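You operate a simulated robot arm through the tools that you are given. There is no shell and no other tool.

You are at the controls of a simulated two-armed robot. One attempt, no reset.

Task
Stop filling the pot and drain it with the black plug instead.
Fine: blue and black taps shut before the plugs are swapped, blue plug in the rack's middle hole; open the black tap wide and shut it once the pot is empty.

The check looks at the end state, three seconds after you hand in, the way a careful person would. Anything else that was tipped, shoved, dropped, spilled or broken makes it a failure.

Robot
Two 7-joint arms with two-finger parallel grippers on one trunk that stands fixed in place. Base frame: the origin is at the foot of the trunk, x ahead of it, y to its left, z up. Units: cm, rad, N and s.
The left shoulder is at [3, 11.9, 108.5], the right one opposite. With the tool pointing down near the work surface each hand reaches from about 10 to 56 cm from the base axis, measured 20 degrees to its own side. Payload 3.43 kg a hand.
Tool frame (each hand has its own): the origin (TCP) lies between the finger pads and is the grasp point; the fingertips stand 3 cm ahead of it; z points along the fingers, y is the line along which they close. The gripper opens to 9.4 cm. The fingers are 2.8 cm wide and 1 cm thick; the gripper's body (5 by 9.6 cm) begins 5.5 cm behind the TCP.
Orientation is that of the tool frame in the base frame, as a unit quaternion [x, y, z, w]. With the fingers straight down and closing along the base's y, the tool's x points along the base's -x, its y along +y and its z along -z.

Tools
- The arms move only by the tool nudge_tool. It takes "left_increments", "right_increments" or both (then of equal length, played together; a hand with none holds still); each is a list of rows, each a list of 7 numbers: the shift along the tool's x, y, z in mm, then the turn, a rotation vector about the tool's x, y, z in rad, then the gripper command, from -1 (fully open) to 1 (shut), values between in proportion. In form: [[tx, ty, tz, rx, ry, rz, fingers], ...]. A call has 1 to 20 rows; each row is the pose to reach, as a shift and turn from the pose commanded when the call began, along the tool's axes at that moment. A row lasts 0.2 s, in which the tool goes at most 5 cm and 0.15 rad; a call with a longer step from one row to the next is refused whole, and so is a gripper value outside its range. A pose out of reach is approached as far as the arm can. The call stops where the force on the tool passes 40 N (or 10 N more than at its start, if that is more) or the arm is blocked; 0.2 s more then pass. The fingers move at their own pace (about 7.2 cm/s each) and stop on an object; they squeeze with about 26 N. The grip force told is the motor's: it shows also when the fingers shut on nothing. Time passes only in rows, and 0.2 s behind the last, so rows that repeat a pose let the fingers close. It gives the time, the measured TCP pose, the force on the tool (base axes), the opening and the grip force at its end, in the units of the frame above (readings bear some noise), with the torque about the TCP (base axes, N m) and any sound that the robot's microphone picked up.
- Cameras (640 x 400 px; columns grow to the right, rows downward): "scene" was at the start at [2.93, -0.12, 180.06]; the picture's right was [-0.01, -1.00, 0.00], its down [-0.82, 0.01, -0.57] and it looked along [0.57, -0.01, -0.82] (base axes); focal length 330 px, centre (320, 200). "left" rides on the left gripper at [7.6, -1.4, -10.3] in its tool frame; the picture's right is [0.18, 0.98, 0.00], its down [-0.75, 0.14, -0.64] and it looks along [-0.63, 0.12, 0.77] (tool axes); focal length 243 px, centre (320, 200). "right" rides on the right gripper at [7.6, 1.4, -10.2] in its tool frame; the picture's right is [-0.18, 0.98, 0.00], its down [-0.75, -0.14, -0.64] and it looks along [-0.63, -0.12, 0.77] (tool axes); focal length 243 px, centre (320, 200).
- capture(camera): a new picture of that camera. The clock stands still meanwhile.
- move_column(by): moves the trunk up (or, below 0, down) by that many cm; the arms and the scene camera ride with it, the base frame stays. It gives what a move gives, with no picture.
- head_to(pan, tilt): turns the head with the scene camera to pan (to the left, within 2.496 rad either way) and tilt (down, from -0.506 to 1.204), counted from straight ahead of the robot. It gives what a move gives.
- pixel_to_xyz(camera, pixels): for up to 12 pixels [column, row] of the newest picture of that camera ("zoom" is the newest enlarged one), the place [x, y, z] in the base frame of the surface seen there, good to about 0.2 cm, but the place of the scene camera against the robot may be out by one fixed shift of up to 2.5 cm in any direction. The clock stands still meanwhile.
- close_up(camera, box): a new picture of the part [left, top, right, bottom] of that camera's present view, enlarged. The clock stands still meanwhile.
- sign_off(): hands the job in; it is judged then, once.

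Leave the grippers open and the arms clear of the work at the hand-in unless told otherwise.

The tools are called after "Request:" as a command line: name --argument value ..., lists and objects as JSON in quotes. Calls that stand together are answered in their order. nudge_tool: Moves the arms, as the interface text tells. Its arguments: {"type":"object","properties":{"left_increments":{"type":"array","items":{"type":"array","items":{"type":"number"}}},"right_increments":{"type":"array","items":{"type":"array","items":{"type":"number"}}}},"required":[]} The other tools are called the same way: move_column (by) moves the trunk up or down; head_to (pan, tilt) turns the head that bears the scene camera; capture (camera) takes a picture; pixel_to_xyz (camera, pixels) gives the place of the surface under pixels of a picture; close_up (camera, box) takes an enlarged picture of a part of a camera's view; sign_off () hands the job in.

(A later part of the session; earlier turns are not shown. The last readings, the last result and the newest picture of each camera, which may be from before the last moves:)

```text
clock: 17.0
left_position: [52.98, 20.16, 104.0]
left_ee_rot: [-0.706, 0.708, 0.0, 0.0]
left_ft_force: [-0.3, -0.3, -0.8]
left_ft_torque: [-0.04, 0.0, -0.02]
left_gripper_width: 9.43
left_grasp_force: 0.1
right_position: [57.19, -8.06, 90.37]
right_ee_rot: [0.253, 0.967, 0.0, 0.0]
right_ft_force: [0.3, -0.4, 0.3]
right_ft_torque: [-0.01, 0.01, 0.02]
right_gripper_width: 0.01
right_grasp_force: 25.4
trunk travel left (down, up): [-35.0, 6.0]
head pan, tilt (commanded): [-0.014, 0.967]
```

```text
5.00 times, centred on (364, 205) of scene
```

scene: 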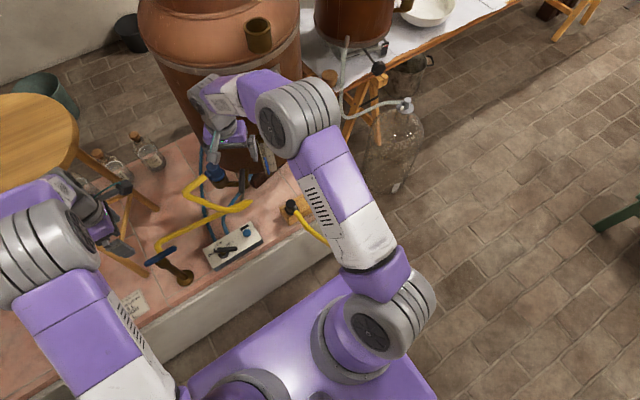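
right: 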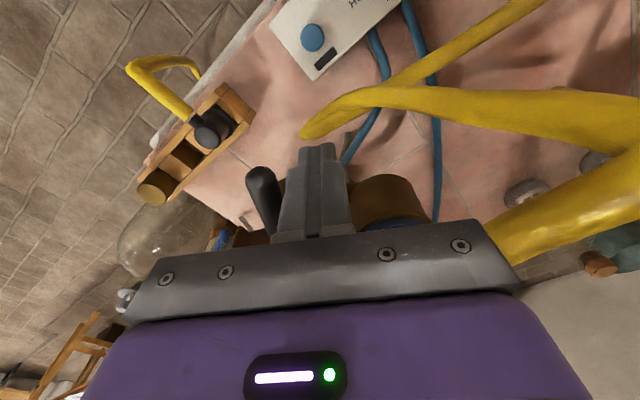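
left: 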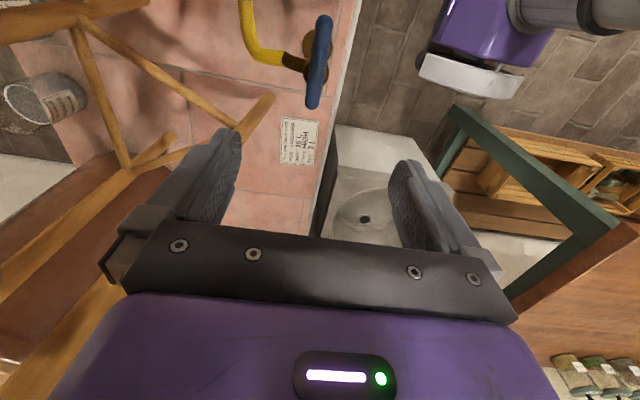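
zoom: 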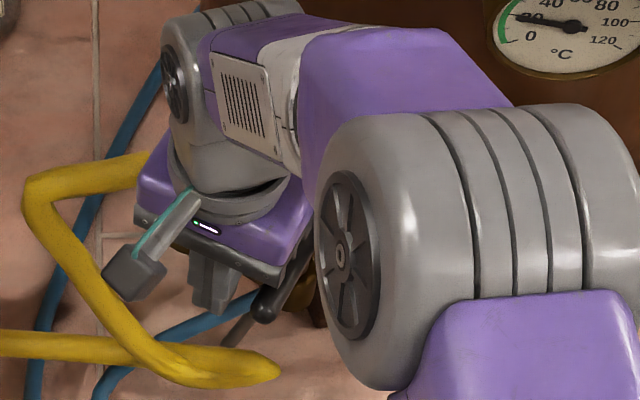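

The shut fingers stand beside the handle (right view, handle at (262,200)). I'll sweep them along an arc about the pivot to push the long end round toward -y, and stop at the square position.

Request:
nudge_tool --right_increments '[[-3.4, -11.5, 0, 0, 0, 0, 1], [-1, -16, 0, 0, 0, 0, 1], [1.7, -20.6, 0, 0, 0, 0, 1], [3.4, -25.4, 0, 0, 0, 0, 1], [5.1, -30.1, 0, 0, 0, 0, 1], [5.8, -35.7, 0, 0, 0, 0, 1], [5.8, -41.3, 0, 0, 0, 0, 1], [4.3, -47.3, 0, 0, 0, 0, 1], [2.8, -53.2, 0, 0, 0, 0, 1], [-0.6, -58.8, 0, 0, 0, 0, 1], [-4, -64.4, 0, 0, 0, 0, 1], [-9.3, -69, 0, 0, 0, 0, 1], [-14.6, -73.4, 0, 0, 0, 0, 1]]'

Request:
capture --camera "right"

Request:
close_up --camera "scene" --box '[300, 165, 428, 245]'

```text
clock: 19.8
left_position: [53.03, 20.06, 104.14]
left_ee_rot: [-0.707, 0.708, 0.0, 0.001]
left_ft_force: [-0.5, 1.4, -0.3]
left_ft_torque: [0.01, 0.0, 0.02]
left_gripper_width: 9.39
left_grasp_force: 0.0
right_position: [54.79, -15.45, 90.46]
right_ee_rot: [0.252, 0.968, 0.0, 0.0]
right_ft_force: [0.5, 0.4, 0.0]
right_ft_torque: [-0.01, -0.02, 0.01]
right_gripper_width: 0.0
right_grasp_force: 25.7
trunk travel left (down, up): [-35.0, 6.0]
head pan, tilt (commanded): [-0.014, 0.967]
```

```text
taken
```

right: 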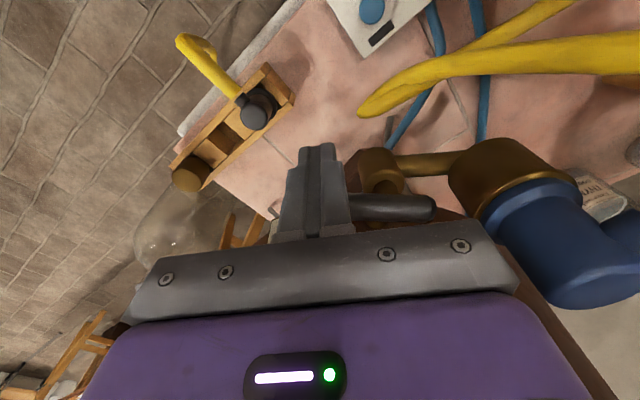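

```text
5.00 times, centred on (364, 205) of scene
```

zoom: 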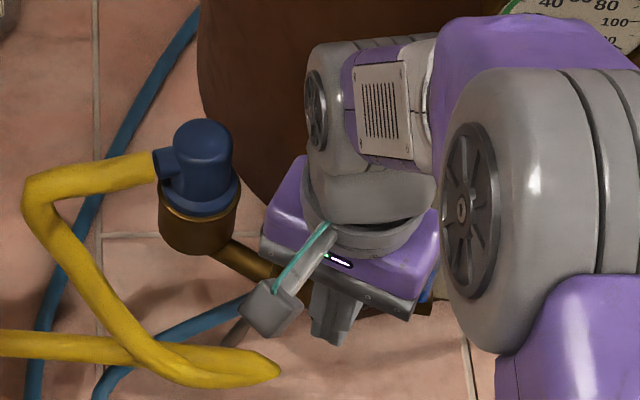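

The handle now lies across the image near (395,207), about parallel to the side pipe. I'll enlarge and measure its direction.

Request:
close_up --camera "right" --box '[320, 120, 480, 240]'

Request:
pixel_to_xyz --camera "zoom" --pixels '[[160, 290], [200, 295], [260, 300], [320, 300], [350, 300], [250, 160], [330, 140], [260, 190]]'

```text
3.33 times, centred on (400, 180) of right
```

zoom: 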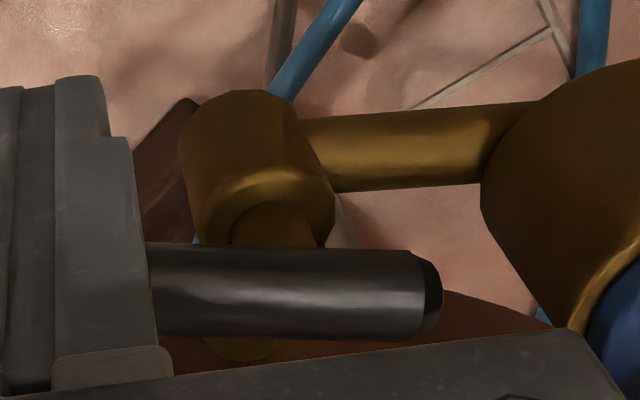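

```text
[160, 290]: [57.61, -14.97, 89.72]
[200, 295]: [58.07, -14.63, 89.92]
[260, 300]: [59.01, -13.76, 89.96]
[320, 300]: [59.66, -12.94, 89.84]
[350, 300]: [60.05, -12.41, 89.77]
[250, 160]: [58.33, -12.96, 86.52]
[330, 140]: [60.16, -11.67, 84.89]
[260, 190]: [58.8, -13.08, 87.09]
```

The handle now points along about 47°, roughly 10° short of square, and there's no force on the fingers yet. I'll push on in small steps until I feel the stop.

Request:
nudge_tool --right_increments '[[-4, -1, 0, 0, 0, 0, 1], [-7, -1.3, 0, 0, 0, 0, 1], [-9, -1.7, 0, 0, 0, 0, 1], [-11, -2, 0, 0, 0, 0, 1], [-13, -2.4, 0, 0, 0, 0, 1]]'

Request:
close_up --camera "right" --box '[320, 120, 480, 240]'

Request:
pixel_to_xyz --camera "zoom" --pixels '[[170, 290], [200, 295], [260, 300], [320, 300], [350, 300]]'

```text
clock: 21.0
left_position: [52.79, 20.18, 104.21]
left_ee_rot: [-0.707, 0.707, -0.001, 0.0]
left_ft_force: [-0.4, 0.2, 0.5]
left_ft_torque: [0.01, -0.01, -0.01]
left_gripper_width: 9.4
left_grasp_force: 0.1
right_position: [55.42, -15.7, 90.56]
right_ee_rot: [0.251, 0.968, 0.0, -0.003]
right_ft_force: [-21.8, 15.8, -1.5]
right_ft_torque: [0.43, 0.2, -0.05]
right_gripper_width: 0.02
right_grasp_force: 26.2
trunk travel left (down, up): [-35.0, 6.0]
head pan, tilt (commanded): [-0.014, 0.967]
```

```text
3.33 times, centred on (400, 180) of right
```

zoom: 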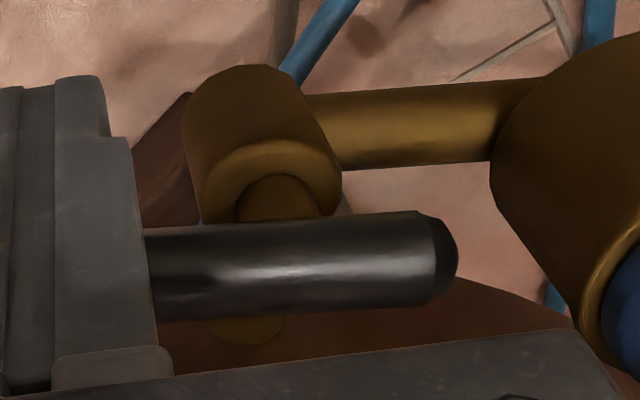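

```text
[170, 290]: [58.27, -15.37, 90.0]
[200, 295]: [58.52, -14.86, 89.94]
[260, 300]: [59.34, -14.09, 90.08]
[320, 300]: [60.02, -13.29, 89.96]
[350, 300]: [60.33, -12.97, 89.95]
```

The push now meets 27 N, so it seems to be at the stop. I'll check the handle's angle along its centre line.

Request:
pixel_to_xyz --camera "zoom" --pixels '[[165, 272], [220, 268], [300, 264], [370, 260], [430, 257], [330, 130], [400, 127], [480, 120]]'

```text
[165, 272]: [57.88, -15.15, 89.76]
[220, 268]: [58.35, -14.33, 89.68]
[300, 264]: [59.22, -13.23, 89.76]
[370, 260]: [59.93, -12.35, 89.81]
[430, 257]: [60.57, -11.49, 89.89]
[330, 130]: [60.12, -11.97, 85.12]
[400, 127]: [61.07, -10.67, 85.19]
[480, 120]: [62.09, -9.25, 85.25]
```

The handle at 53.7° is parallel to the side pipe at 54.1°, and the push was resisted, so the black tap is shut. I'll back the fingers off toward the robot, rise, and check both taps and the level.

Request:
nudge_tool --right_increments '[[15, 0, 0, 0, 0, 0, 1], [30, 0, -10, 0, 0, 0, 1], [40, 0, -50, 0, 0, 0, 0], [40, 0, -100, 0, 0, 0, -1], [40, 0, -150, 0, 0, 0, -1]]'

Request:
capture --camera "right"

Request:
capture --camera "scene"

```text
clock: 22.2
left_position: [53.01, 20.04, 104.3]
left_ee_rot: [-0.706, 0.708, 0.0, 0.0]
left_ft_force: [0.9, -0.6, -0.1]
left_ft_torque: [0.0, -0.03, 0.01]
left_gripper_width: 9.41
left_grasp_force: 0.0
right_position: [52.16, -14.31, 105.49]
right_ee_rot: [0.252, 0.968, 0.0, 0.0]
right_ft_force: [-0.4, -0.6, -0.6]
right_ft_torque: [0.01, -0.04, 0.0]
right_gripper_width: 9.4
right_grasp_force: 0.0
trunk travel left (down, up): [-35.0, 6.0]
head pan, tilt (commanded): [-0.014, 0.967]
```

```text
taken
```

right: 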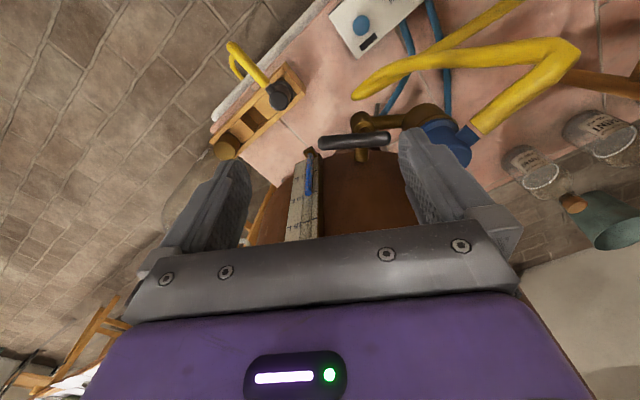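

```text
taken
```

scene: 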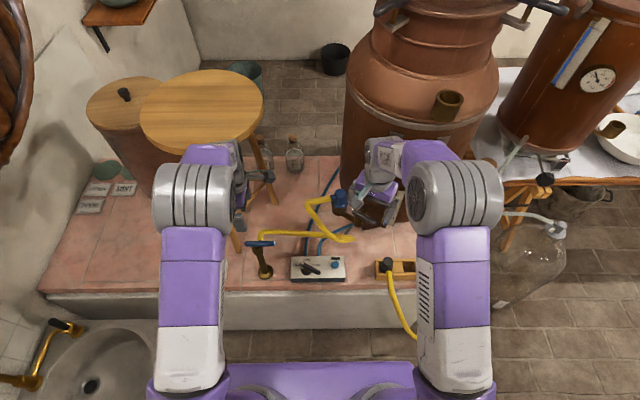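

The black handle at (355,140) now lies across the barrel. I'll enlarge the tap and plug, measuring the handle's ends and the blue plug's shape.

Request:
close_up --camera "right" --box '[300, 90, 492, 210]'

Request:
pixel_to_xyz --camera "zoom" --pixels '[[75, 180], [150, 172], [270, 160], [230, 105], [300, 103], [450, 150], [490, 125], [490, 190], [520, 150], [560, 130], [430, 130], [400, 110]]'

Request:
close_up --camera "scene" --box '[308, 180, 388, 230]'

```text
3.33 times, centred on (396, 150) of right
```

zoom: 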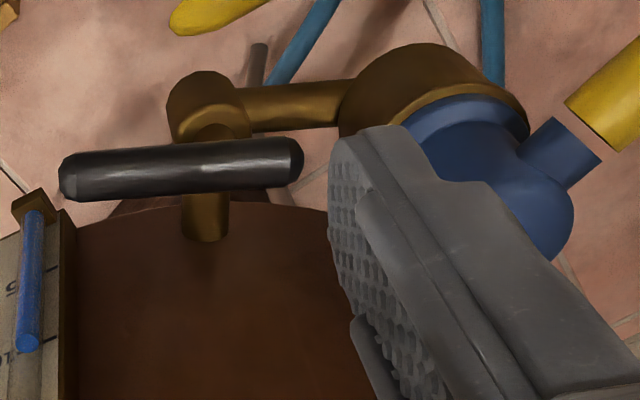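

```text
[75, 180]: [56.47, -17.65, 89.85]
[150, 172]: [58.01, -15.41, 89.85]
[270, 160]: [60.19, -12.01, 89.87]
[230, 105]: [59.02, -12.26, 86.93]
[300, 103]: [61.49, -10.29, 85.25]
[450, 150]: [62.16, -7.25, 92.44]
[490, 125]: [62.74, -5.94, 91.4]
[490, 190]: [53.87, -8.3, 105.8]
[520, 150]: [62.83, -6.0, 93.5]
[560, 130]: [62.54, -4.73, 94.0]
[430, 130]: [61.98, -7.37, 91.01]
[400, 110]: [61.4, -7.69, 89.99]
```

```text
8.00 times, centred on (348, 205) of scene
```

zoom: 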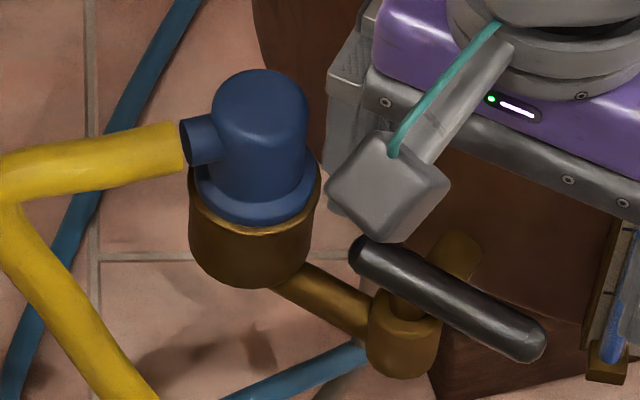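

The handle line is at 56.6°, exactly square to the barrel, so both taps are shut. The blue plug's centre is about (63.5,-7.2), its cap is 3.7 cm wide with its top at z 95.3, and the hose leaves at about 107°. Before I lift it I'll study the rack's middle hole.

Request:
close_up --camera "right" --box '[200, 60, 312, 160]'

Request:
pixel_to_xyz --camera "zoom" --pixels '[[390, 170], [300, 245], [200, 320], [180, 365], [250, 255], [345, 250], [330, 145], [265, 275], [460, 150], [410, 120], [360, 200], [420, 190]]'

```text
4.00 times, centred on (256, 110) of right
```

zoom: 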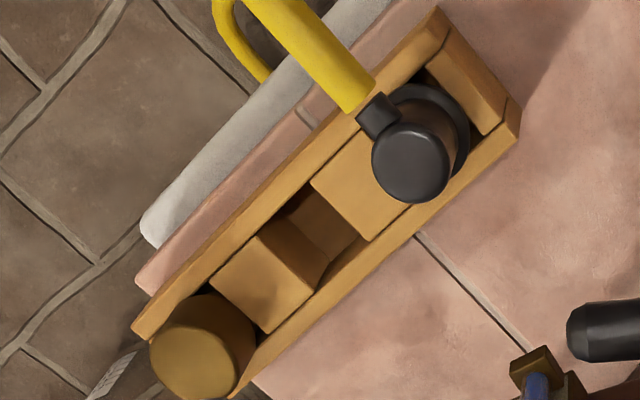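

```text
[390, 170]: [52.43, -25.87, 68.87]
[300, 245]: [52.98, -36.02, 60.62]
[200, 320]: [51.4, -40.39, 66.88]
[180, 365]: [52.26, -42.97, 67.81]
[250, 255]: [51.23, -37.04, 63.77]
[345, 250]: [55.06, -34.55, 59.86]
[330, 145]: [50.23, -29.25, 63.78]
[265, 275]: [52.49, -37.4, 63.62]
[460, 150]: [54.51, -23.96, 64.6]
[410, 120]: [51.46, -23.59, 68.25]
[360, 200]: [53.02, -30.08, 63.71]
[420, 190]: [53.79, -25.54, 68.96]
```

The black plug sits with its flange on the rack top (z 63.7) and the middle hole is near (52.5,-34). I want an exact fix on that hole, so I'll move the empty right hand over the rack with the fingers at z 89 and look down.

Request:
nudge_tool --right_increments '[[-16, -36, 20, 0, 0, -0.1, -1], [-32, -72, 45, 0, 0, -0.2, -1], [-48, -108, 70, 0, 0, -0.3, -1], [-64, -144, 100, 0, 0, -0.4, -1], [-81.6, -180.3, 135, 0, 0, -0.51, -1], [-81.6, -180.3, 135, 0, 0, -0.51, -1]]'

Request:
capture --camera "right"

Request:
close_up --camera "right" --box '[200, 20, 440, 170]'

```text
refused: row 5 steps farther than a row can; nothing moved
```

```text
taken
```

right: 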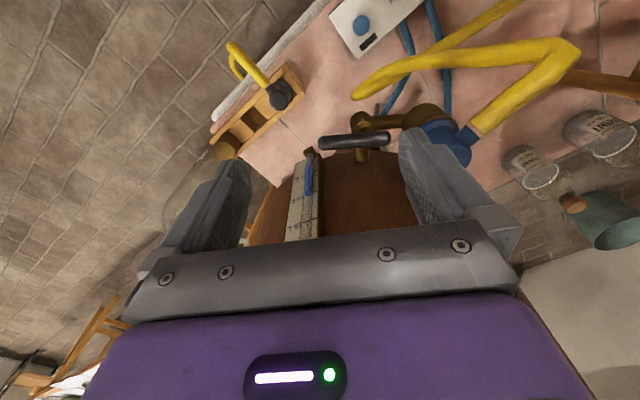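

```text
2.67 times, centred on (320, 95) of right
```

zoom: 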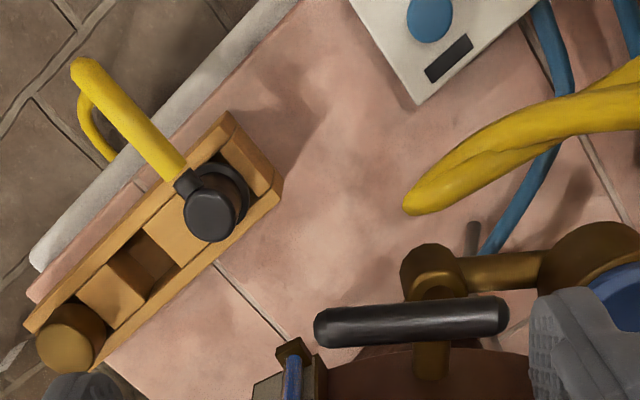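

The last row stepped a little over 5 cm, so the whole call was refused and nothing moved. I'll send the same path in more even, shorter rows.

Request:
nudge_tool --right_increments '[[-12, -26, 17, 0, 0, -0.075, -1], [-24, -52, 36, 0, 0, -0.15, -1], [-36, -78, 56, 0, 0, -0.22, -1], [-48, -104, 76, 0, 0, -0.3, -1], [-60, -130, 96, 0, 0, -0.37, -1], [-71, -156, 116, 0, 0, -0.44, -1], [-81.6, -180.3, 135, 0, 0, -0.51, -1], [-81.6, -180.3, 135, 0, 0, -0.51, -1]]'

Request:
capture --camera "right"

Request:
close_up --camera "right" --box '[200, 20, 440, 170]'

```text
clock: 24.0
left_position: [52.95, 20.06, 104.09]
left_ee_rot: [-0.707, 0.708, 0.001, 0.0]
left_ft_force: [0.1, -0.7, -0.6]
left_ft_torque: [0.02, 0.0, -0.02]
left_gripper_width: 9.4
left_grasp_force: 0.1
right_position: [50.72, -33.72, 91.72]
right_ee_rot: [-0.001, 1.0, 0.0, 0.0]
right_ft_force: [0.2, -0.1, 0.7]
right_ft_torque: [-0.01, -0.03, -0.01]
right_gripper_width: 9.39
right_grasp_force: 0.0
trunk travel left (down, up): [-35.0, 6.0]
head pan, tilt (commanded): [-0.014, 0.967]
```

```text
taken
```

right: 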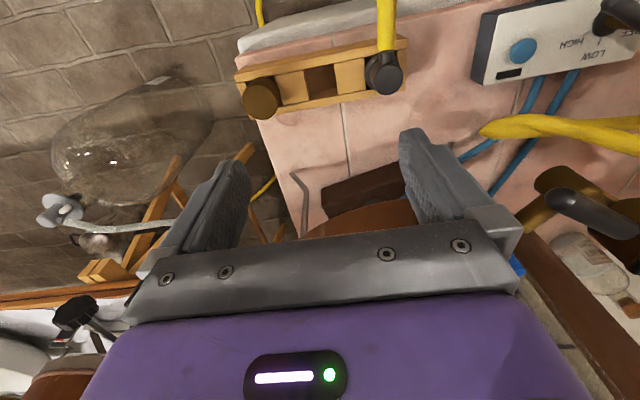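

```text
2.67 times, centred on (320, 95) of right
```

zoom: 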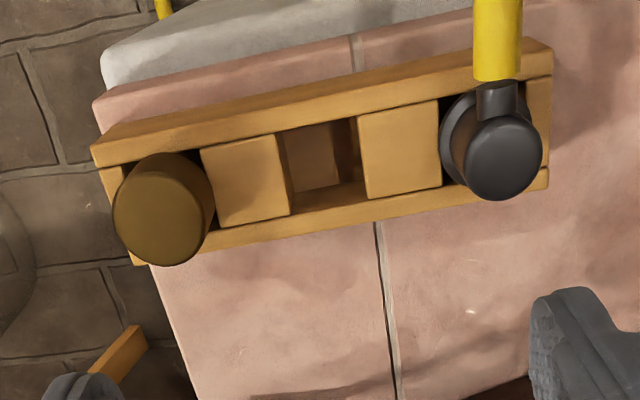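

From here I can see the hole between the two blocks, at zoom (325,165). I'll take points on the block edges, the rails and the black plug.

Request:
pixel_to_xyz --camera "zoom" --pixels '[[362, 125], [370, 193], [270, 140], [285, 210], [320, 115], [330, 218], [320, 180], [500, 160], [460, 140], [495, 95], [350, 205], [300, 128]]'

Request:
close_up --camera "right" --box '[280, 50, 424, 140]'

```text
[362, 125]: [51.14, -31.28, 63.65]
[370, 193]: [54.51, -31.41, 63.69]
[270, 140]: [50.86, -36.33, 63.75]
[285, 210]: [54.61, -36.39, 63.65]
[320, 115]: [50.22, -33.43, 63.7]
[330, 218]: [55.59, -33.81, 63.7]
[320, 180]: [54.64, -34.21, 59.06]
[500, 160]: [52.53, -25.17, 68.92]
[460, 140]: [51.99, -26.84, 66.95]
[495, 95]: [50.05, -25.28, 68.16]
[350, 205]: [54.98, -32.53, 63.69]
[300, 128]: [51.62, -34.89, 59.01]
```

```text
4.44 times, centred on (352, 95) of right
```

zoom: 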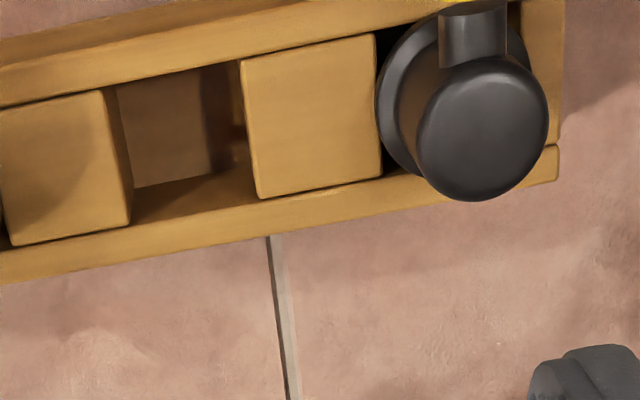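

The hole spans y -36.15 to -31.5, so its centre is at y -33.83. I'll refine its x limits on the two rails and the flange height of the black plug.

Request:
pixel_to_xyz --camera "zoom" --pixels '[[170, 66], [170, 72], [170, 78], [170, 84], [190, 200], [190, 208], [190, 214], [190, 220], [385, 110], [395, 140], [480, 130], [470, 40]]'

```text
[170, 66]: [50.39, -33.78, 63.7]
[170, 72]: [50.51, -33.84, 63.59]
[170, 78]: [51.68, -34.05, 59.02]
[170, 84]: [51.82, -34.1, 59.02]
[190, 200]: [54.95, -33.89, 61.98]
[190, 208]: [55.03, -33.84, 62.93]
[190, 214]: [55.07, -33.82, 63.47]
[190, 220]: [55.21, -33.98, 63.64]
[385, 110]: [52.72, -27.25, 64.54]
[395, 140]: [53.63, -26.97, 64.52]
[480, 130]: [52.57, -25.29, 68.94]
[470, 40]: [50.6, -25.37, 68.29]
```

The middle hole measures x 50.55–55.07 and y -36.15 to -31.5, so its centre is (52.8,-33.83). The flange rests on the top at z 63.67. Next I'll look at how the black hose runs, to plan so that the hoses don't cross.

Request:
capture --camera "scene"

Request:
close_up --camera "scene" --box '[340, 200, 516, 310]'

Request:
head_to --pan -0.35 --tilt 1.2

Request:
capture --camera "scene"

```text
taken
```

scene: 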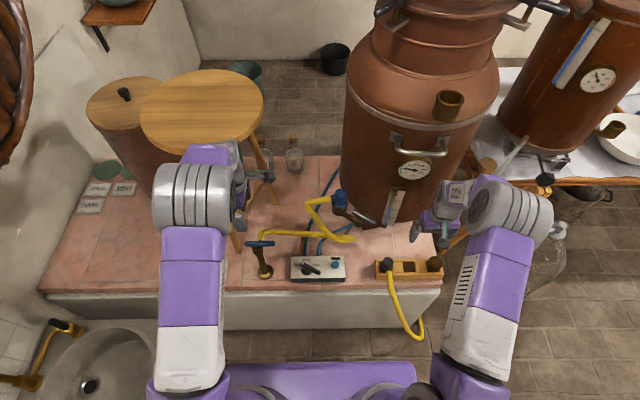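

```text
3.64 times, centred on (428, 255) of scene
```

zoom: 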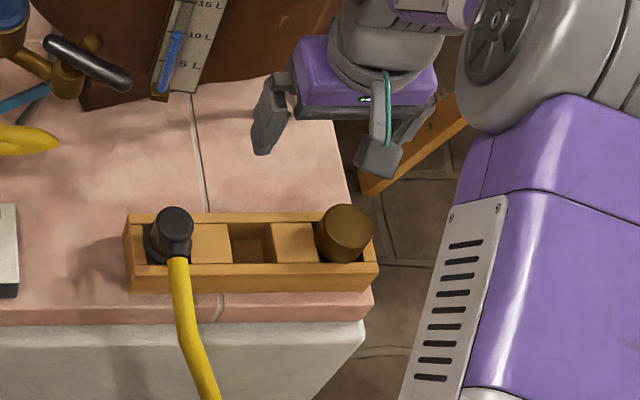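

```text
clock: 24.8
left_position: [52.91, 20.09, 104.04]
left_ee_rot: [-0.707, 0.708, 0.0, -0.001]
left_ft_force: [0.8, -0.1, -0.2]
left_ft_torque: [-0.03, -0.02, -0.02]
left_gripper_width: 9.4
left_grasp_force: 0.0
right_position: [50.85, -33.49, 91.78]
right_ee_rot: [0.0, 1.0, 0.0, 0.0]
right_ft_force: [0.5, 0.4, 0.1]
right_ft_torque: [-0.01, -0.04, -0.01]
right_gripper_width: 9.4
right_grasp_force: 0.0
trunk travel left (down, up): [-35.0, 6.0]
head pan, tilt (commanded): [-0.351, 1.201]
```

```text
taken
```

scene: 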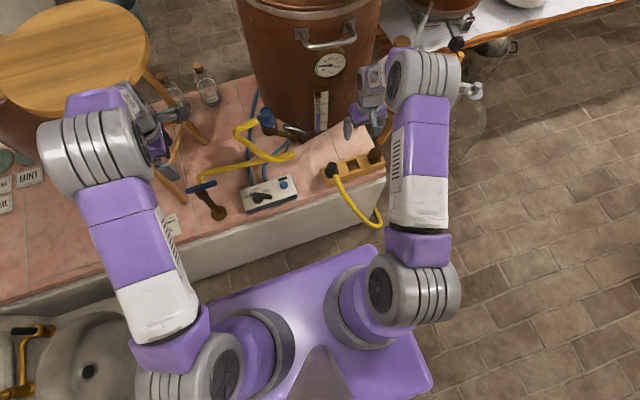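

Request:
close_up --camera "scene" --box '[300, 130, 428, 240]'

Request:
pixel_to_xyz --camera "zoom" --pixels '[[180, 165], [195, 220], [225, 275], [265, 315], [290, 325], [315, 310], [313, 290], [305, 275]]'

```text
3.64 times, centred on (364, 185) of scene
```

zoom: 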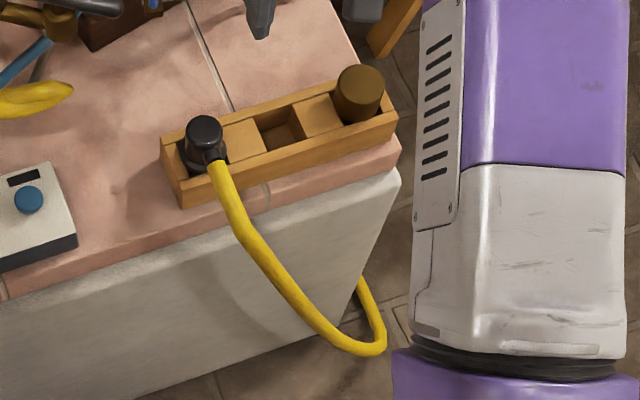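

```text
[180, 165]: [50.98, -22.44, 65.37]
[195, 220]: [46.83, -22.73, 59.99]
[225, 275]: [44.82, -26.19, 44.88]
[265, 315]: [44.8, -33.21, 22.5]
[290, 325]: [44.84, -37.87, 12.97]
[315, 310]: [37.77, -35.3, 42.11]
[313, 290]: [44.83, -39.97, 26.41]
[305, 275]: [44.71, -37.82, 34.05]
```

My pixels missed the hose, so I'll query along it again at its drawn places.

Request:
pixel_to_xyz --camera "zoom" --pixels '[[220, 175], [232, 210], [250, 242], [280, 282], [310, 318], [340, 345], [365, 350], [380, 335], [375, 308], [364, 286]]'

Request:
head_to --pan -0.014 --tilt 0.967

```text
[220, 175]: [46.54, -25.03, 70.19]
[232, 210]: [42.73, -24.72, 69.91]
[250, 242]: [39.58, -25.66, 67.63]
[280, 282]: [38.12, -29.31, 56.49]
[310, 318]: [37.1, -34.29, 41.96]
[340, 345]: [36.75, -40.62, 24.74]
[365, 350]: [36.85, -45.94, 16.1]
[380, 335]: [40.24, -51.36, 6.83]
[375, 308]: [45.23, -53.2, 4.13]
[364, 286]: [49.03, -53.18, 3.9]
```

```text
clock: 25.6
left_position: [52.97, 20.03, 104.03]
left_ee_rot: [-0.707, 0.707, 0.0, 0.0]
left_ft_force: [0.4, -0.4, 1.4]
left_ft_torque: [0.04, 0.02, -0.02]
left_gripper_width: 9.38
left_grasp_force: 0.0
right_position: [50.79, -33.62, 91.8]
right_ee_rot: [0.0, 1.0, -0.001, -0.001]
right_ft_force: [-0.1, 0.1, -0.3]
right_ft_torque: [0.01, -0.03, 0.0]
right_gripper_width: 9.4
right_grasp_force: 0.0
trunk travel left (down, up): [-35.0, 6.0]
head pan, tilt (commanded): [-0.014, 0.967]
```

The black hose runs from the rack over the front edge and down to the floor beside the plinth, so it will need to come up over the blue hose later. I therefore want the blue plug set in the rack with its hose leaving on the pot side. I'll test whether the right wrist can turn -115° above the rack.

Request:
nudge_tool --right_increments '[[0, 0, 0, 0, 0, 0.14, -1], [0, 0, 0, 0, 0, 0.28, -1], [0, 0, 0, 0, 0, 0.42, -1], [0, 0, 0, 0, 0, 0.56, -1], [0, 0, 0, 0, 0, 0.7, -1], [0, 0, 0, 0, 0, 0.84, -1], [0, 0, 0, 0, 0, 0.98, -1], [0, 0, 0, 0, 0, 1.12, -1], [0, 0, 0, 0, 0, 1.26, -1], [0, 0, 0, 0, 0, 1.4, -1], [0, 0, 0, 0, 0, 1.54, -1], [0, 0, 0, 0, 0, 1.68, -1], [0, 0, 0, 0, 0, 1.82, -1], [0, 0, 0, 0, 0, 1.96, -1], [0, 0, 0, 0, 0, 2.0, -1]]'

Request:
capture --camera "scene"

```text
clock: 28.8
left_position: [53.08, 20.14, 104.1]
left_ee_rot: [-0.706, 0.708, 0.0, 0.001]
left_ft_force: [1.0, 0.4, 0.0]
left_ft_torque: [0.0, -0.01, -0.01]
left_gripper_width: 9.39
left_grasp_force: 0.0
right_position: [50.85, -33.93, 92.02]
right_ee_rot: [0.842, 0.54, 0.0, 0.0]
right_ft_force: [-0.6, -0.5, -0.2]
right_ft_torque: [-0.02, 0.03, 0.01]
right_gripper_width: 9.39
right_grasp_force: 0.0
trunk travel left (down, up): [-35.0, 6.0]
head pan, tilt (commanded): [-0.014, 0.967]
```

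```text
taken
```

scene: 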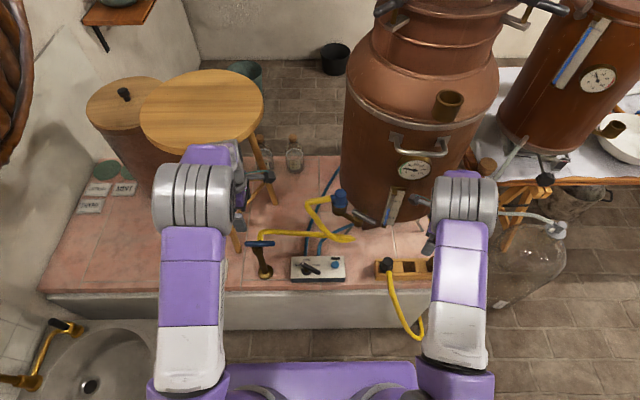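

The wrist reached it (tool x at 65°), so I can place the plug with its hose on the pot side. Now I'll go back to the blue plug: up to z 108, across in front of the pot at x 50, then forward over the plug, turned -60° so the fingers miss the hose nipple.

Request:
nudge_tool --right_increments '[[0, 0, -50, 0, 0, -0.1, -1], [0, 0, -100, 0, 0, -0.2, -1], [0, 0, -150, 0, 0, -0.3, -1], [38, -19, -160, 0, 0, -0.4, -1], [77, -38, -160, 0, 0, -0.5, -1], [115, -57, -160, 0, 0, -0.6, -1], [154, -77, -160, 0, 0, -0.7, -1], [193, -96, -160, 0, 0, -0.82, -1], [231.9, -115.7, -160, 0, 0, -0.96, -1], [247, -86, -160, 0, 0, -0.96, -1], [262, -56, -160, 0, 0, -0.96, -1], [277, -27, -160, 0, 0, -0.96, -1], [295.8, 4.1, -160, 0, 0, -0.96, -1], [295.8, 4.1, -160, 0, 0, -0.96, -1]]'

Request:
capture --camera "right"

Request:
capture --camera "scene"

```text
clock: 31.8
left_position: [53.03, 20.11, 104.08]
left_ee_rot: [-0.706, 0.708, 0.0, 0.001]
left_ft_force: [-0.3, -0.1, 0.6]
left_ft_torque: [-0.02, -0.02, 0.02]
left_gripper_width: 9.39
left_grasp_force: 0.0
right_position: [63.35, -7.19, 108.07]
right_ee_rot: [0.497, 0.868, 0.0, 0.0]
right_ft_force: [-0.3, 0.6, 0.4]
right_ft_torque: [0.01, -0.06, -0.01]
right_gripper_width: 9.4
right_grasp_force: 0.0
trunk travel left (down, up): [-35.0, 6.0]
head pan, tilt (commanded): [-0.014, 0.967]
```

```text
taken
```

right: 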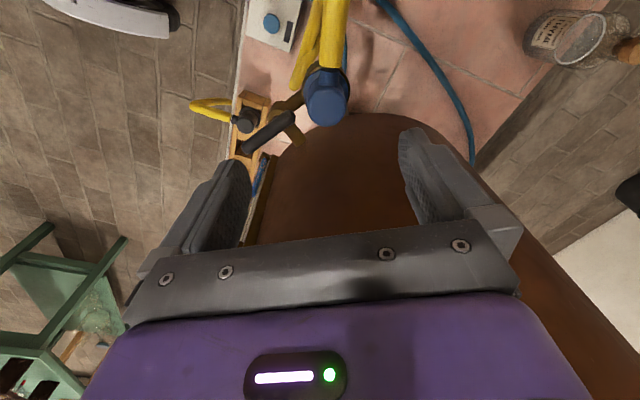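

```text
taken
```

scene: 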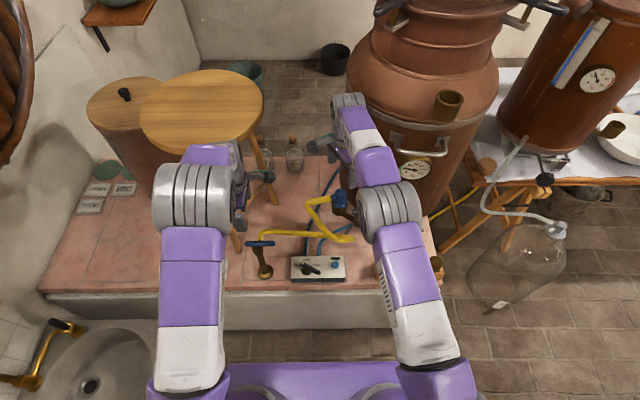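

The right hand is above the plug, which appears at (327,100), slightly right of the centre line. I'll enlarge to fix its centre.

Request:
close_up --camera "right" --box '[272, 50, 400, 130]'

Request:
pixel_to_xyz --camera "zoom" --pixels '[[285, 250], [285, 200], [240, 250], [330, 250], [285, 300], [200, 170], [350, 170], [275, 120], [280, 80], [180, 200], [380, 200], [300, 20]]'

```text
5.00 times, centred on (336, 90) of right
```

zoom: 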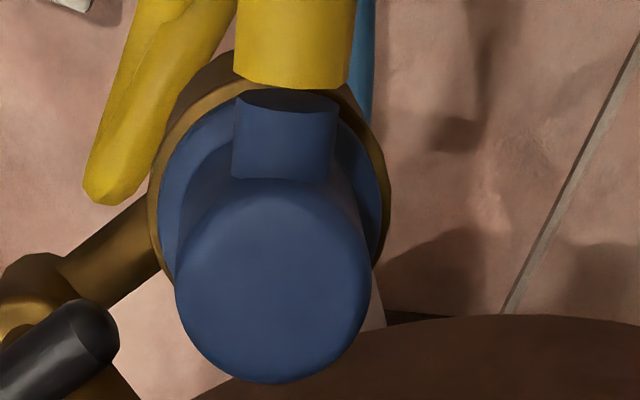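

```text
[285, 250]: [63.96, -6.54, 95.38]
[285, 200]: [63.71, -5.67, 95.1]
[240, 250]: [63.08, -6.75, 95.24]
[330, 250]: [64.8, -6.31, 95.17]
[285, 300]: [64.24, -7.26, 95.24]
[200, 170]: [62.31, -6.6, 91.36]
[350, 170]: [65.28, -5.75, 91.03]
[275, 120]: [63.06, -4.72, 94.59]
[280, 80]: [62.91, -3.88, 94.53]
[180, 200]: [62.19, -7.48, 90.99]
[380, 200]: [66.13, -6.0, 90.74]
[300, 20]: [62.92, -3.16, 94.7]
```

The plug's centre is at about (63.95,-7.1) and its nipple points along 107°. I'll shift 6 mm sideways, narrow the fingers to 6.6 cm and come down to TCP z 94.6, with the tips above the flange at 91.

Request:
nudge_tool --right_increments '[[-2.3, 5.6, 10, 0, 0, 0, -0.4], [-2.3, 5.6, 40, 0, 0, 0, -0.4], [-2.3, 5.6, 75, 0, 0, 0, -0.4], [-2.3, 5.6, 105, 0, 0, 0, -0.4], [-2.3, 5.6, 125, 0, 0, 0, -0.4], [-2.3, 5.6, 134.7, 0, 0, 0, -0.4], [-2.3, 5.6, 134.7, 0, 0, 0, -0.4]]'

Request:
capture --camera "right"

Request:
close_up --camera "scene" --box '[300, 150, 412, 240]'

```text
clock: 33.4
left_position: [52.99, 20.06, 104.19]
left_ee_rot: [-0.706, 0.708, 0.0, 0.0]
left_ft_force: [0.0, -0.6, -0.4]
left_ft_torque: [-0.01, 0.0, 0.0]
left_gripper_width: 9.4
left_grasp_force: 0.0
right_position: [63.92, -7.06, 94.41]
right_ee_rot: [0.497, 0.868, 0.0, 0.0]
right_ft_force: [1.0, 0.4, 0.0]
right_ft_torque: [-0.02, -0.01, 0.03]
right_gripper_width: 6.58
right_grasp_force: 0.0
trunk travel left (down, up): [-35.0, 6.0]
head pan, tilt (commanded): [-0.014, 0.967]
```

```text
taken
```

right: 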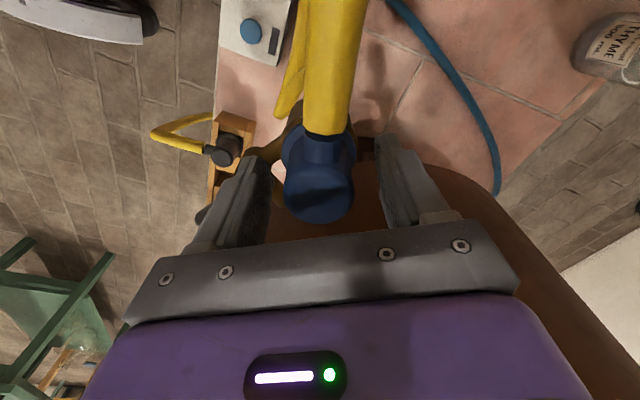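

```text
4.44 times, centred on (356, 195) of scene
```

zoom: 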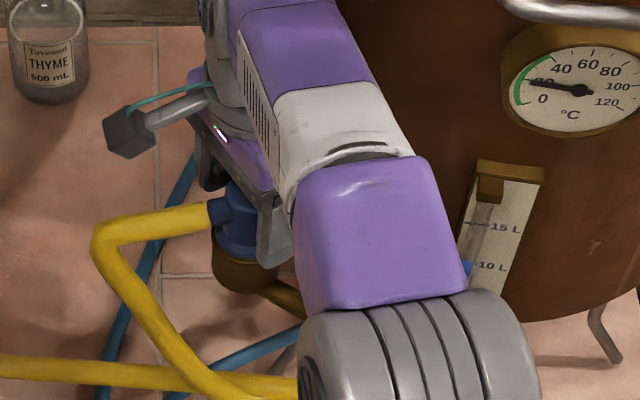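

The blue cap sits centred between the fingers at (318,190), with no contact force. I'll close on it.

Request:
nudge_tool --right_increments '[[0, 0, 0, 0, 0, 0, 1], [0, 0, 0, 0, 0, 0, 1], [0, 0, 0, 0, 0, 0, 1], [0, 0, 0, 0, 0, 0, 1]]'

Request:
capture --camera "right"

```text
clock: 34.4
left_position: [53.08, 20.03, 104.04]
left_ee_rot: [-0.706, 0.708, 0.0, 0.0]
left_ft_force: [-0.3, -0.8, -0.1]
left_ft_torque: [-0.02, 0.0, -0.02]
left_gripper_width: 9.42
left_grasp_force: 0.1
right_position: [63.93, -6.94, 94.48]
right_ee_rot: [0.497, 0.868, 0.0, 0.0]
right_ft_force: [-0.2, -0.1, -0.2]
right_ft_torque: [-0.02, -0.04, -0.02]
right_gripper_width: 3.62
right_grasp_force: 25.8
trunk travel left (down, up): [-35.0, 6.0]
head pan, tilt (commanded): [-0.014, 0.967]
```

```text
taken
```

right: 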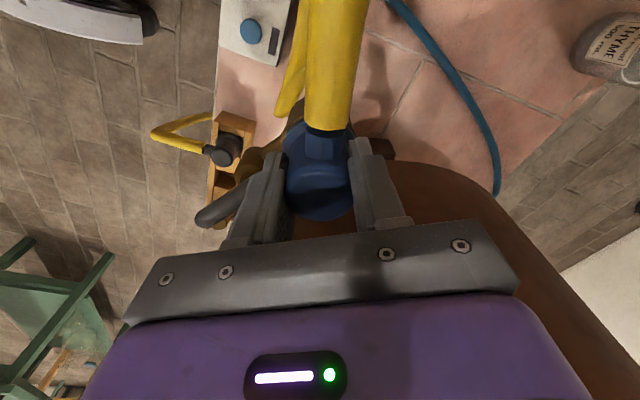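

The grip is at 3.62 cm with no side load. I'll pull the plug straight up in small steps.

Request:
nudge_tool --right_increments '[[0, 0, -5, 0, 0, 0, 1], [0, 0, -10, 0, 0, 0, 1], [0, 0, -18, 0, 0, 0, 1], [0, 0, -28, 0, 0, 0, 1], [0, 0, -40, 0, 0, 0, 1], [0, 0, -55, 0, 0, 0, 1], [0, 0, -70, 0, 0, 0, 1], [0, 0, -85, 0, 0, 0, 1]]'

Request:
capture --camera "right"

Request:
close_up --camera "scene" --box '[288, 140, 432, 240]'

```text
clock: 36.2
left_position: [53.01, 19.98, 104.02]
left_ee_rot: [-0.706, 0.708, -0.001, 0.001]
left_ft_force: [-0.6, 0.7, 0.5]
left_ft_torque: [0.0, 0.0, 0.0]
left_gripper_width: 9.39
left_grasp_force: 0.1
right_position: [63.93, -6.89, 103.15]
right_ee_rot: [0.497, 0.868, -0.001, -0.001]
right_ft_force: [-0.8, 0.3, 0.1]
right_ft_torque: [-0.02, 0.01, 0.04]
right_gripper_width: 3.6
right_grasp_force: 25.8
trunk travel left (down, up): [-35.0, 6.0]
head pan, tilt (commanded): [-0.014, 0.967]
```

```text
taken
```

right: 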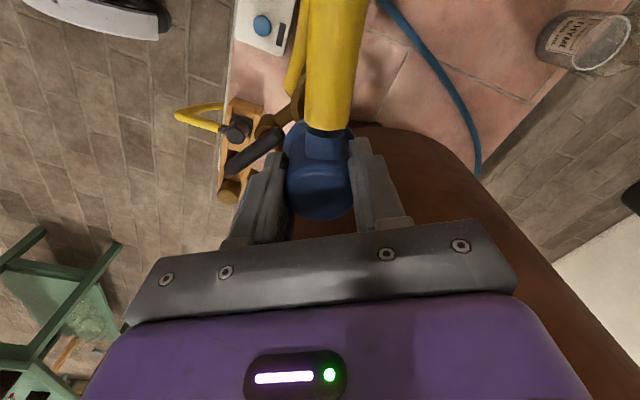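

```text
4.00 times, centred on (360, 190) of scene
```

zoom: 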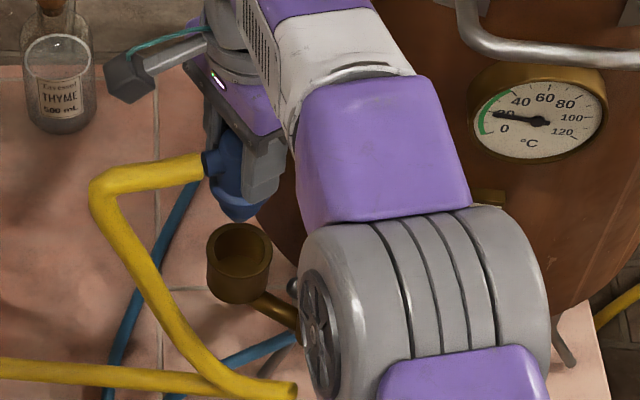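

The plug is out of the cup with no force and no drip seen. I'll carry it straight back toward the robot to x 50, then down in front of the tap to z 84, so that its hose stays below the black handle's height.

Request:
nudge_tool --right_increments '[[23, -40, 0, 0, 0, 0, 1], [47, -80, 0, 0, 0, 0, 1], [70, -120.5, 0, 0, 0, 0, 1], [69.5, -130, 40, 0, 0, 0, 1], [69, -139, 80, 0, 0, 0, 1], [68.5, -148, 120, 0, 0, 0, 1], [68, -153, 158, 0, 0, 0, 1], [68, -156.5, 191, 0, 0, 0, 1]]'

Request:
capture --camera "scene"

Request:
capture --camera "left"

Request:
capture --camera "right"

```text
clock: 38.0
left_position: [52.94, 20.04, 104.16]
left_ee_rot: [-0.706, 0.708, 0.0, -0.001]
left_ft_force: [-0.4, 0.6, -0.3]
left_ft_torque: [0.02, 0.01, -0.04]
left_gripper_width: 9.39
left_grasp_force: 0.0
right_position: [46.87, -8.94, 84.03]
right_ee_rot: [0.497, 0.868, 0.0, 0.001]
right_ft_force: [-0.7, -1.1, -1.9]
right_ft_torque: [0.02, 0.0, 0.01]
right_gripper_width: 3.62
right_grasp_force: 25.6
trunk travel left (down, up): [-35.0, 6.0]
head pan, tilt (commanded): [-0.014, 0.967]
```

```text
taken
```

scene: 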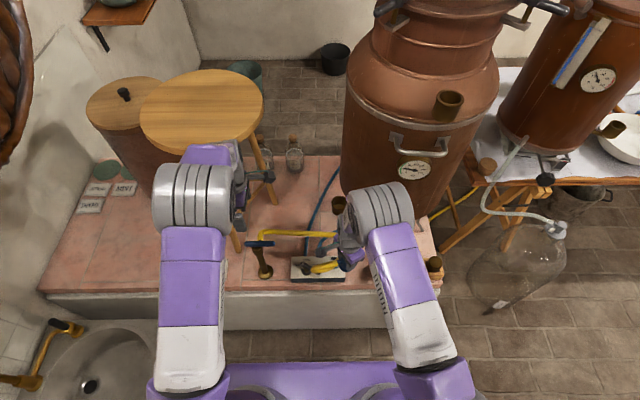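

```text
taken
```

left: 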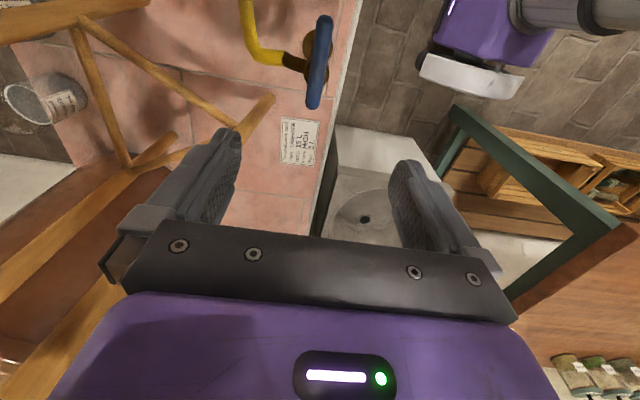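

```text
taken
```

right: 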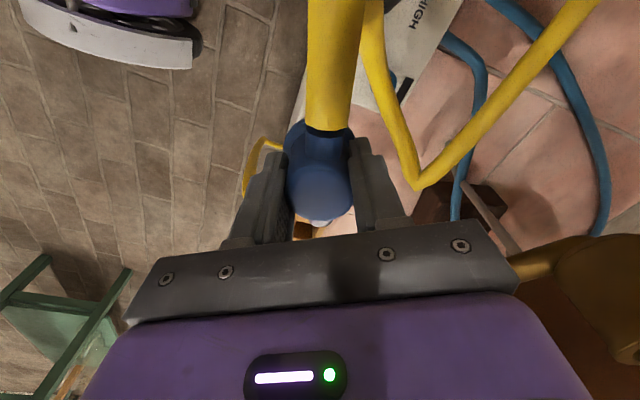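

The blue hose now loops near the control box and the hand carries no load. I'll check that the knob and box are undisturbed before going on.

Request:
close_up --camera "scene" --box '[250, 220, 378, 300]'

Request:
pixel_to_xyz --camera "scene" --pixels '[[318, 272], [330, 265], [310, 268], [335, 240], [300, 233], [348, 262]]'

```text
5.00 times, centred on (314, 260) of scene
```

zoom: 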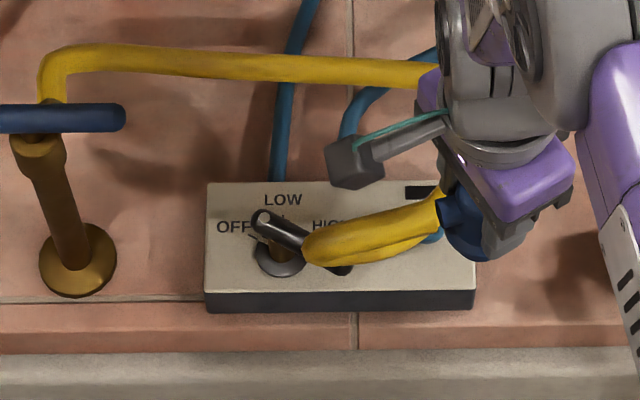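

```text
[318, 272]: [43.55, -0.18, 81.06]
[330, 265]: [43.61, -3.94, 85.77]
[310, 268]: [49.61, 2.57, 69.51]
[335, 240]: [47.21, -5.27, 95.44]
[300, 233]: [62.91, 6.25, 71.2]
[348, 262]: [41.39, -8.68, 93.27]
```

The knob still points to OFF and the hose hangs 11 cm above it. I'll move along the front to y -33.8 at z 82, turning the plug so its hose ends up pointing to the pot side.

Request:
nudge_tool --right_increments '[[-26, -16, 3, 0, 0, 0.14, 1], [-53, -32, 6, 0, 0, 0.28, 1], [-80, -48, 9, 0, 0, 0.42, 1], [-106, -65, 12, 0, 0, 0.56, 1], [-133, -81, 14, 0, 0, 0.7, 1], [-159, -97, 16, 0, 0, 0.84, 1], [-186, -113, 18, 0, 0, 0.98, 1], [-212, -129.4, 20, 0, 0, 1.13, 1], [-212, -129.4, 20, 0, 0, 1.13, 1]]'

Request:
capture --camera "scene"

Request:
capture --camera "right"

Request:
close_up --camera "scene" --box '[230, 170, 470, 320]'

```text
clock: 40.0
left_position: [53.03, 20.05, 104.09]
left_ee_rot: [-0.707, 0.708, 0.0, 0.0]
left_ft_force: [0.7, 0.3, 0.1]
left_ft_torque: [0.01, -0.02, 0.01]
left_gripper_width: 9.41
left_grasp_force: 0.1
right_position: [46.63, -34.02, 82.11]
right_ee_rot: [0.885, 0.466, 0.001, 0.001]
right_ft_force: [0.2, -0.1, -0.7]
right_ft_torque: [-0.01, -0.07, -0.02]
right_gripper_width: 3.66
right_grasp_force: 26.0
trunk travel left (down, up): [-35.0, 6.0]
head pan, tilt (commanded): [-0.014, 0.967]
```

```text
taken
```

scene: 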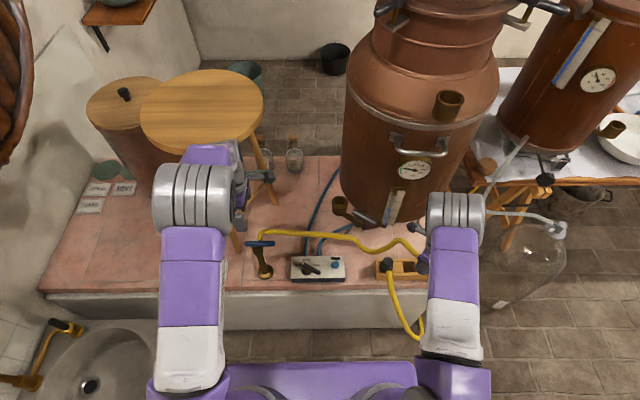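

```text
taken
```

right: 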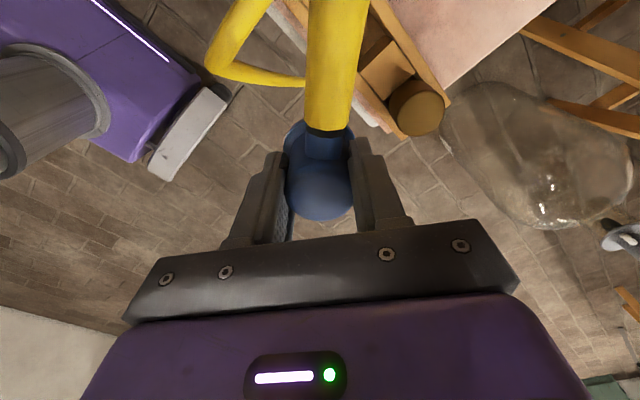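

```text
2.67 times, centred on (350, 245) of scene
```

zoom: 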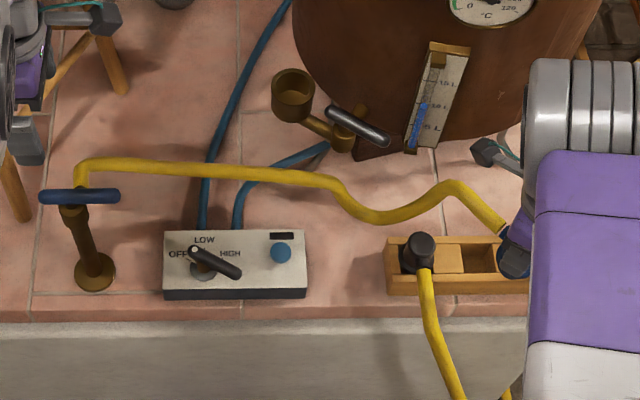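

The blue hose now trails neatly behind the black plug. I'll check how the plug sits in the fingers so it drops truly into the hole.

Request:
close_up --camera "right" --box '[256, 110, 384, 230]'

Request:
pixel_to_xyz --camera "zoom" --pixels '[[320, 250], [320, 300], [270, 270], [370, 270], [320, 330], [320, 210], [320, 340], [320, 180]]'

```text
3.33 times, centred on (320, 170) of right
```

zoom: 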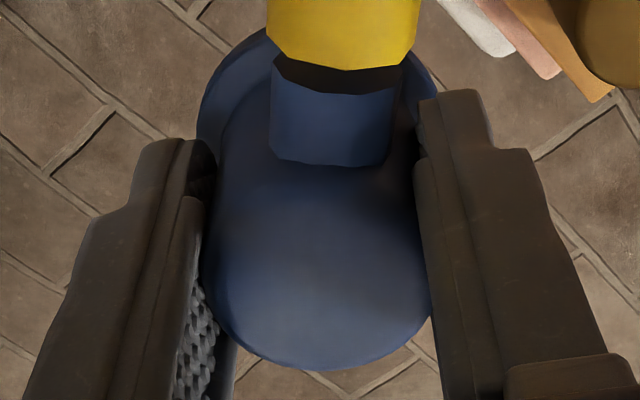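

```text
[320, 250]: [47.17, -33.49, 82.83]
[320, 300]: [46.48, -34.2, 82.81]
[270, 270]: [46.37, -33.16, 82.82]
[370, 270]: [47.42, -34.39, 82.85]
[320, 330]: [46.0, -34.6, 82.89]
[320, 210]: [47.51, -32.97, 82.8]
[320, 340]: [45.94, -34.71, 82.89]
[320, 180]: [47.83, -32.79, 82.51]
```

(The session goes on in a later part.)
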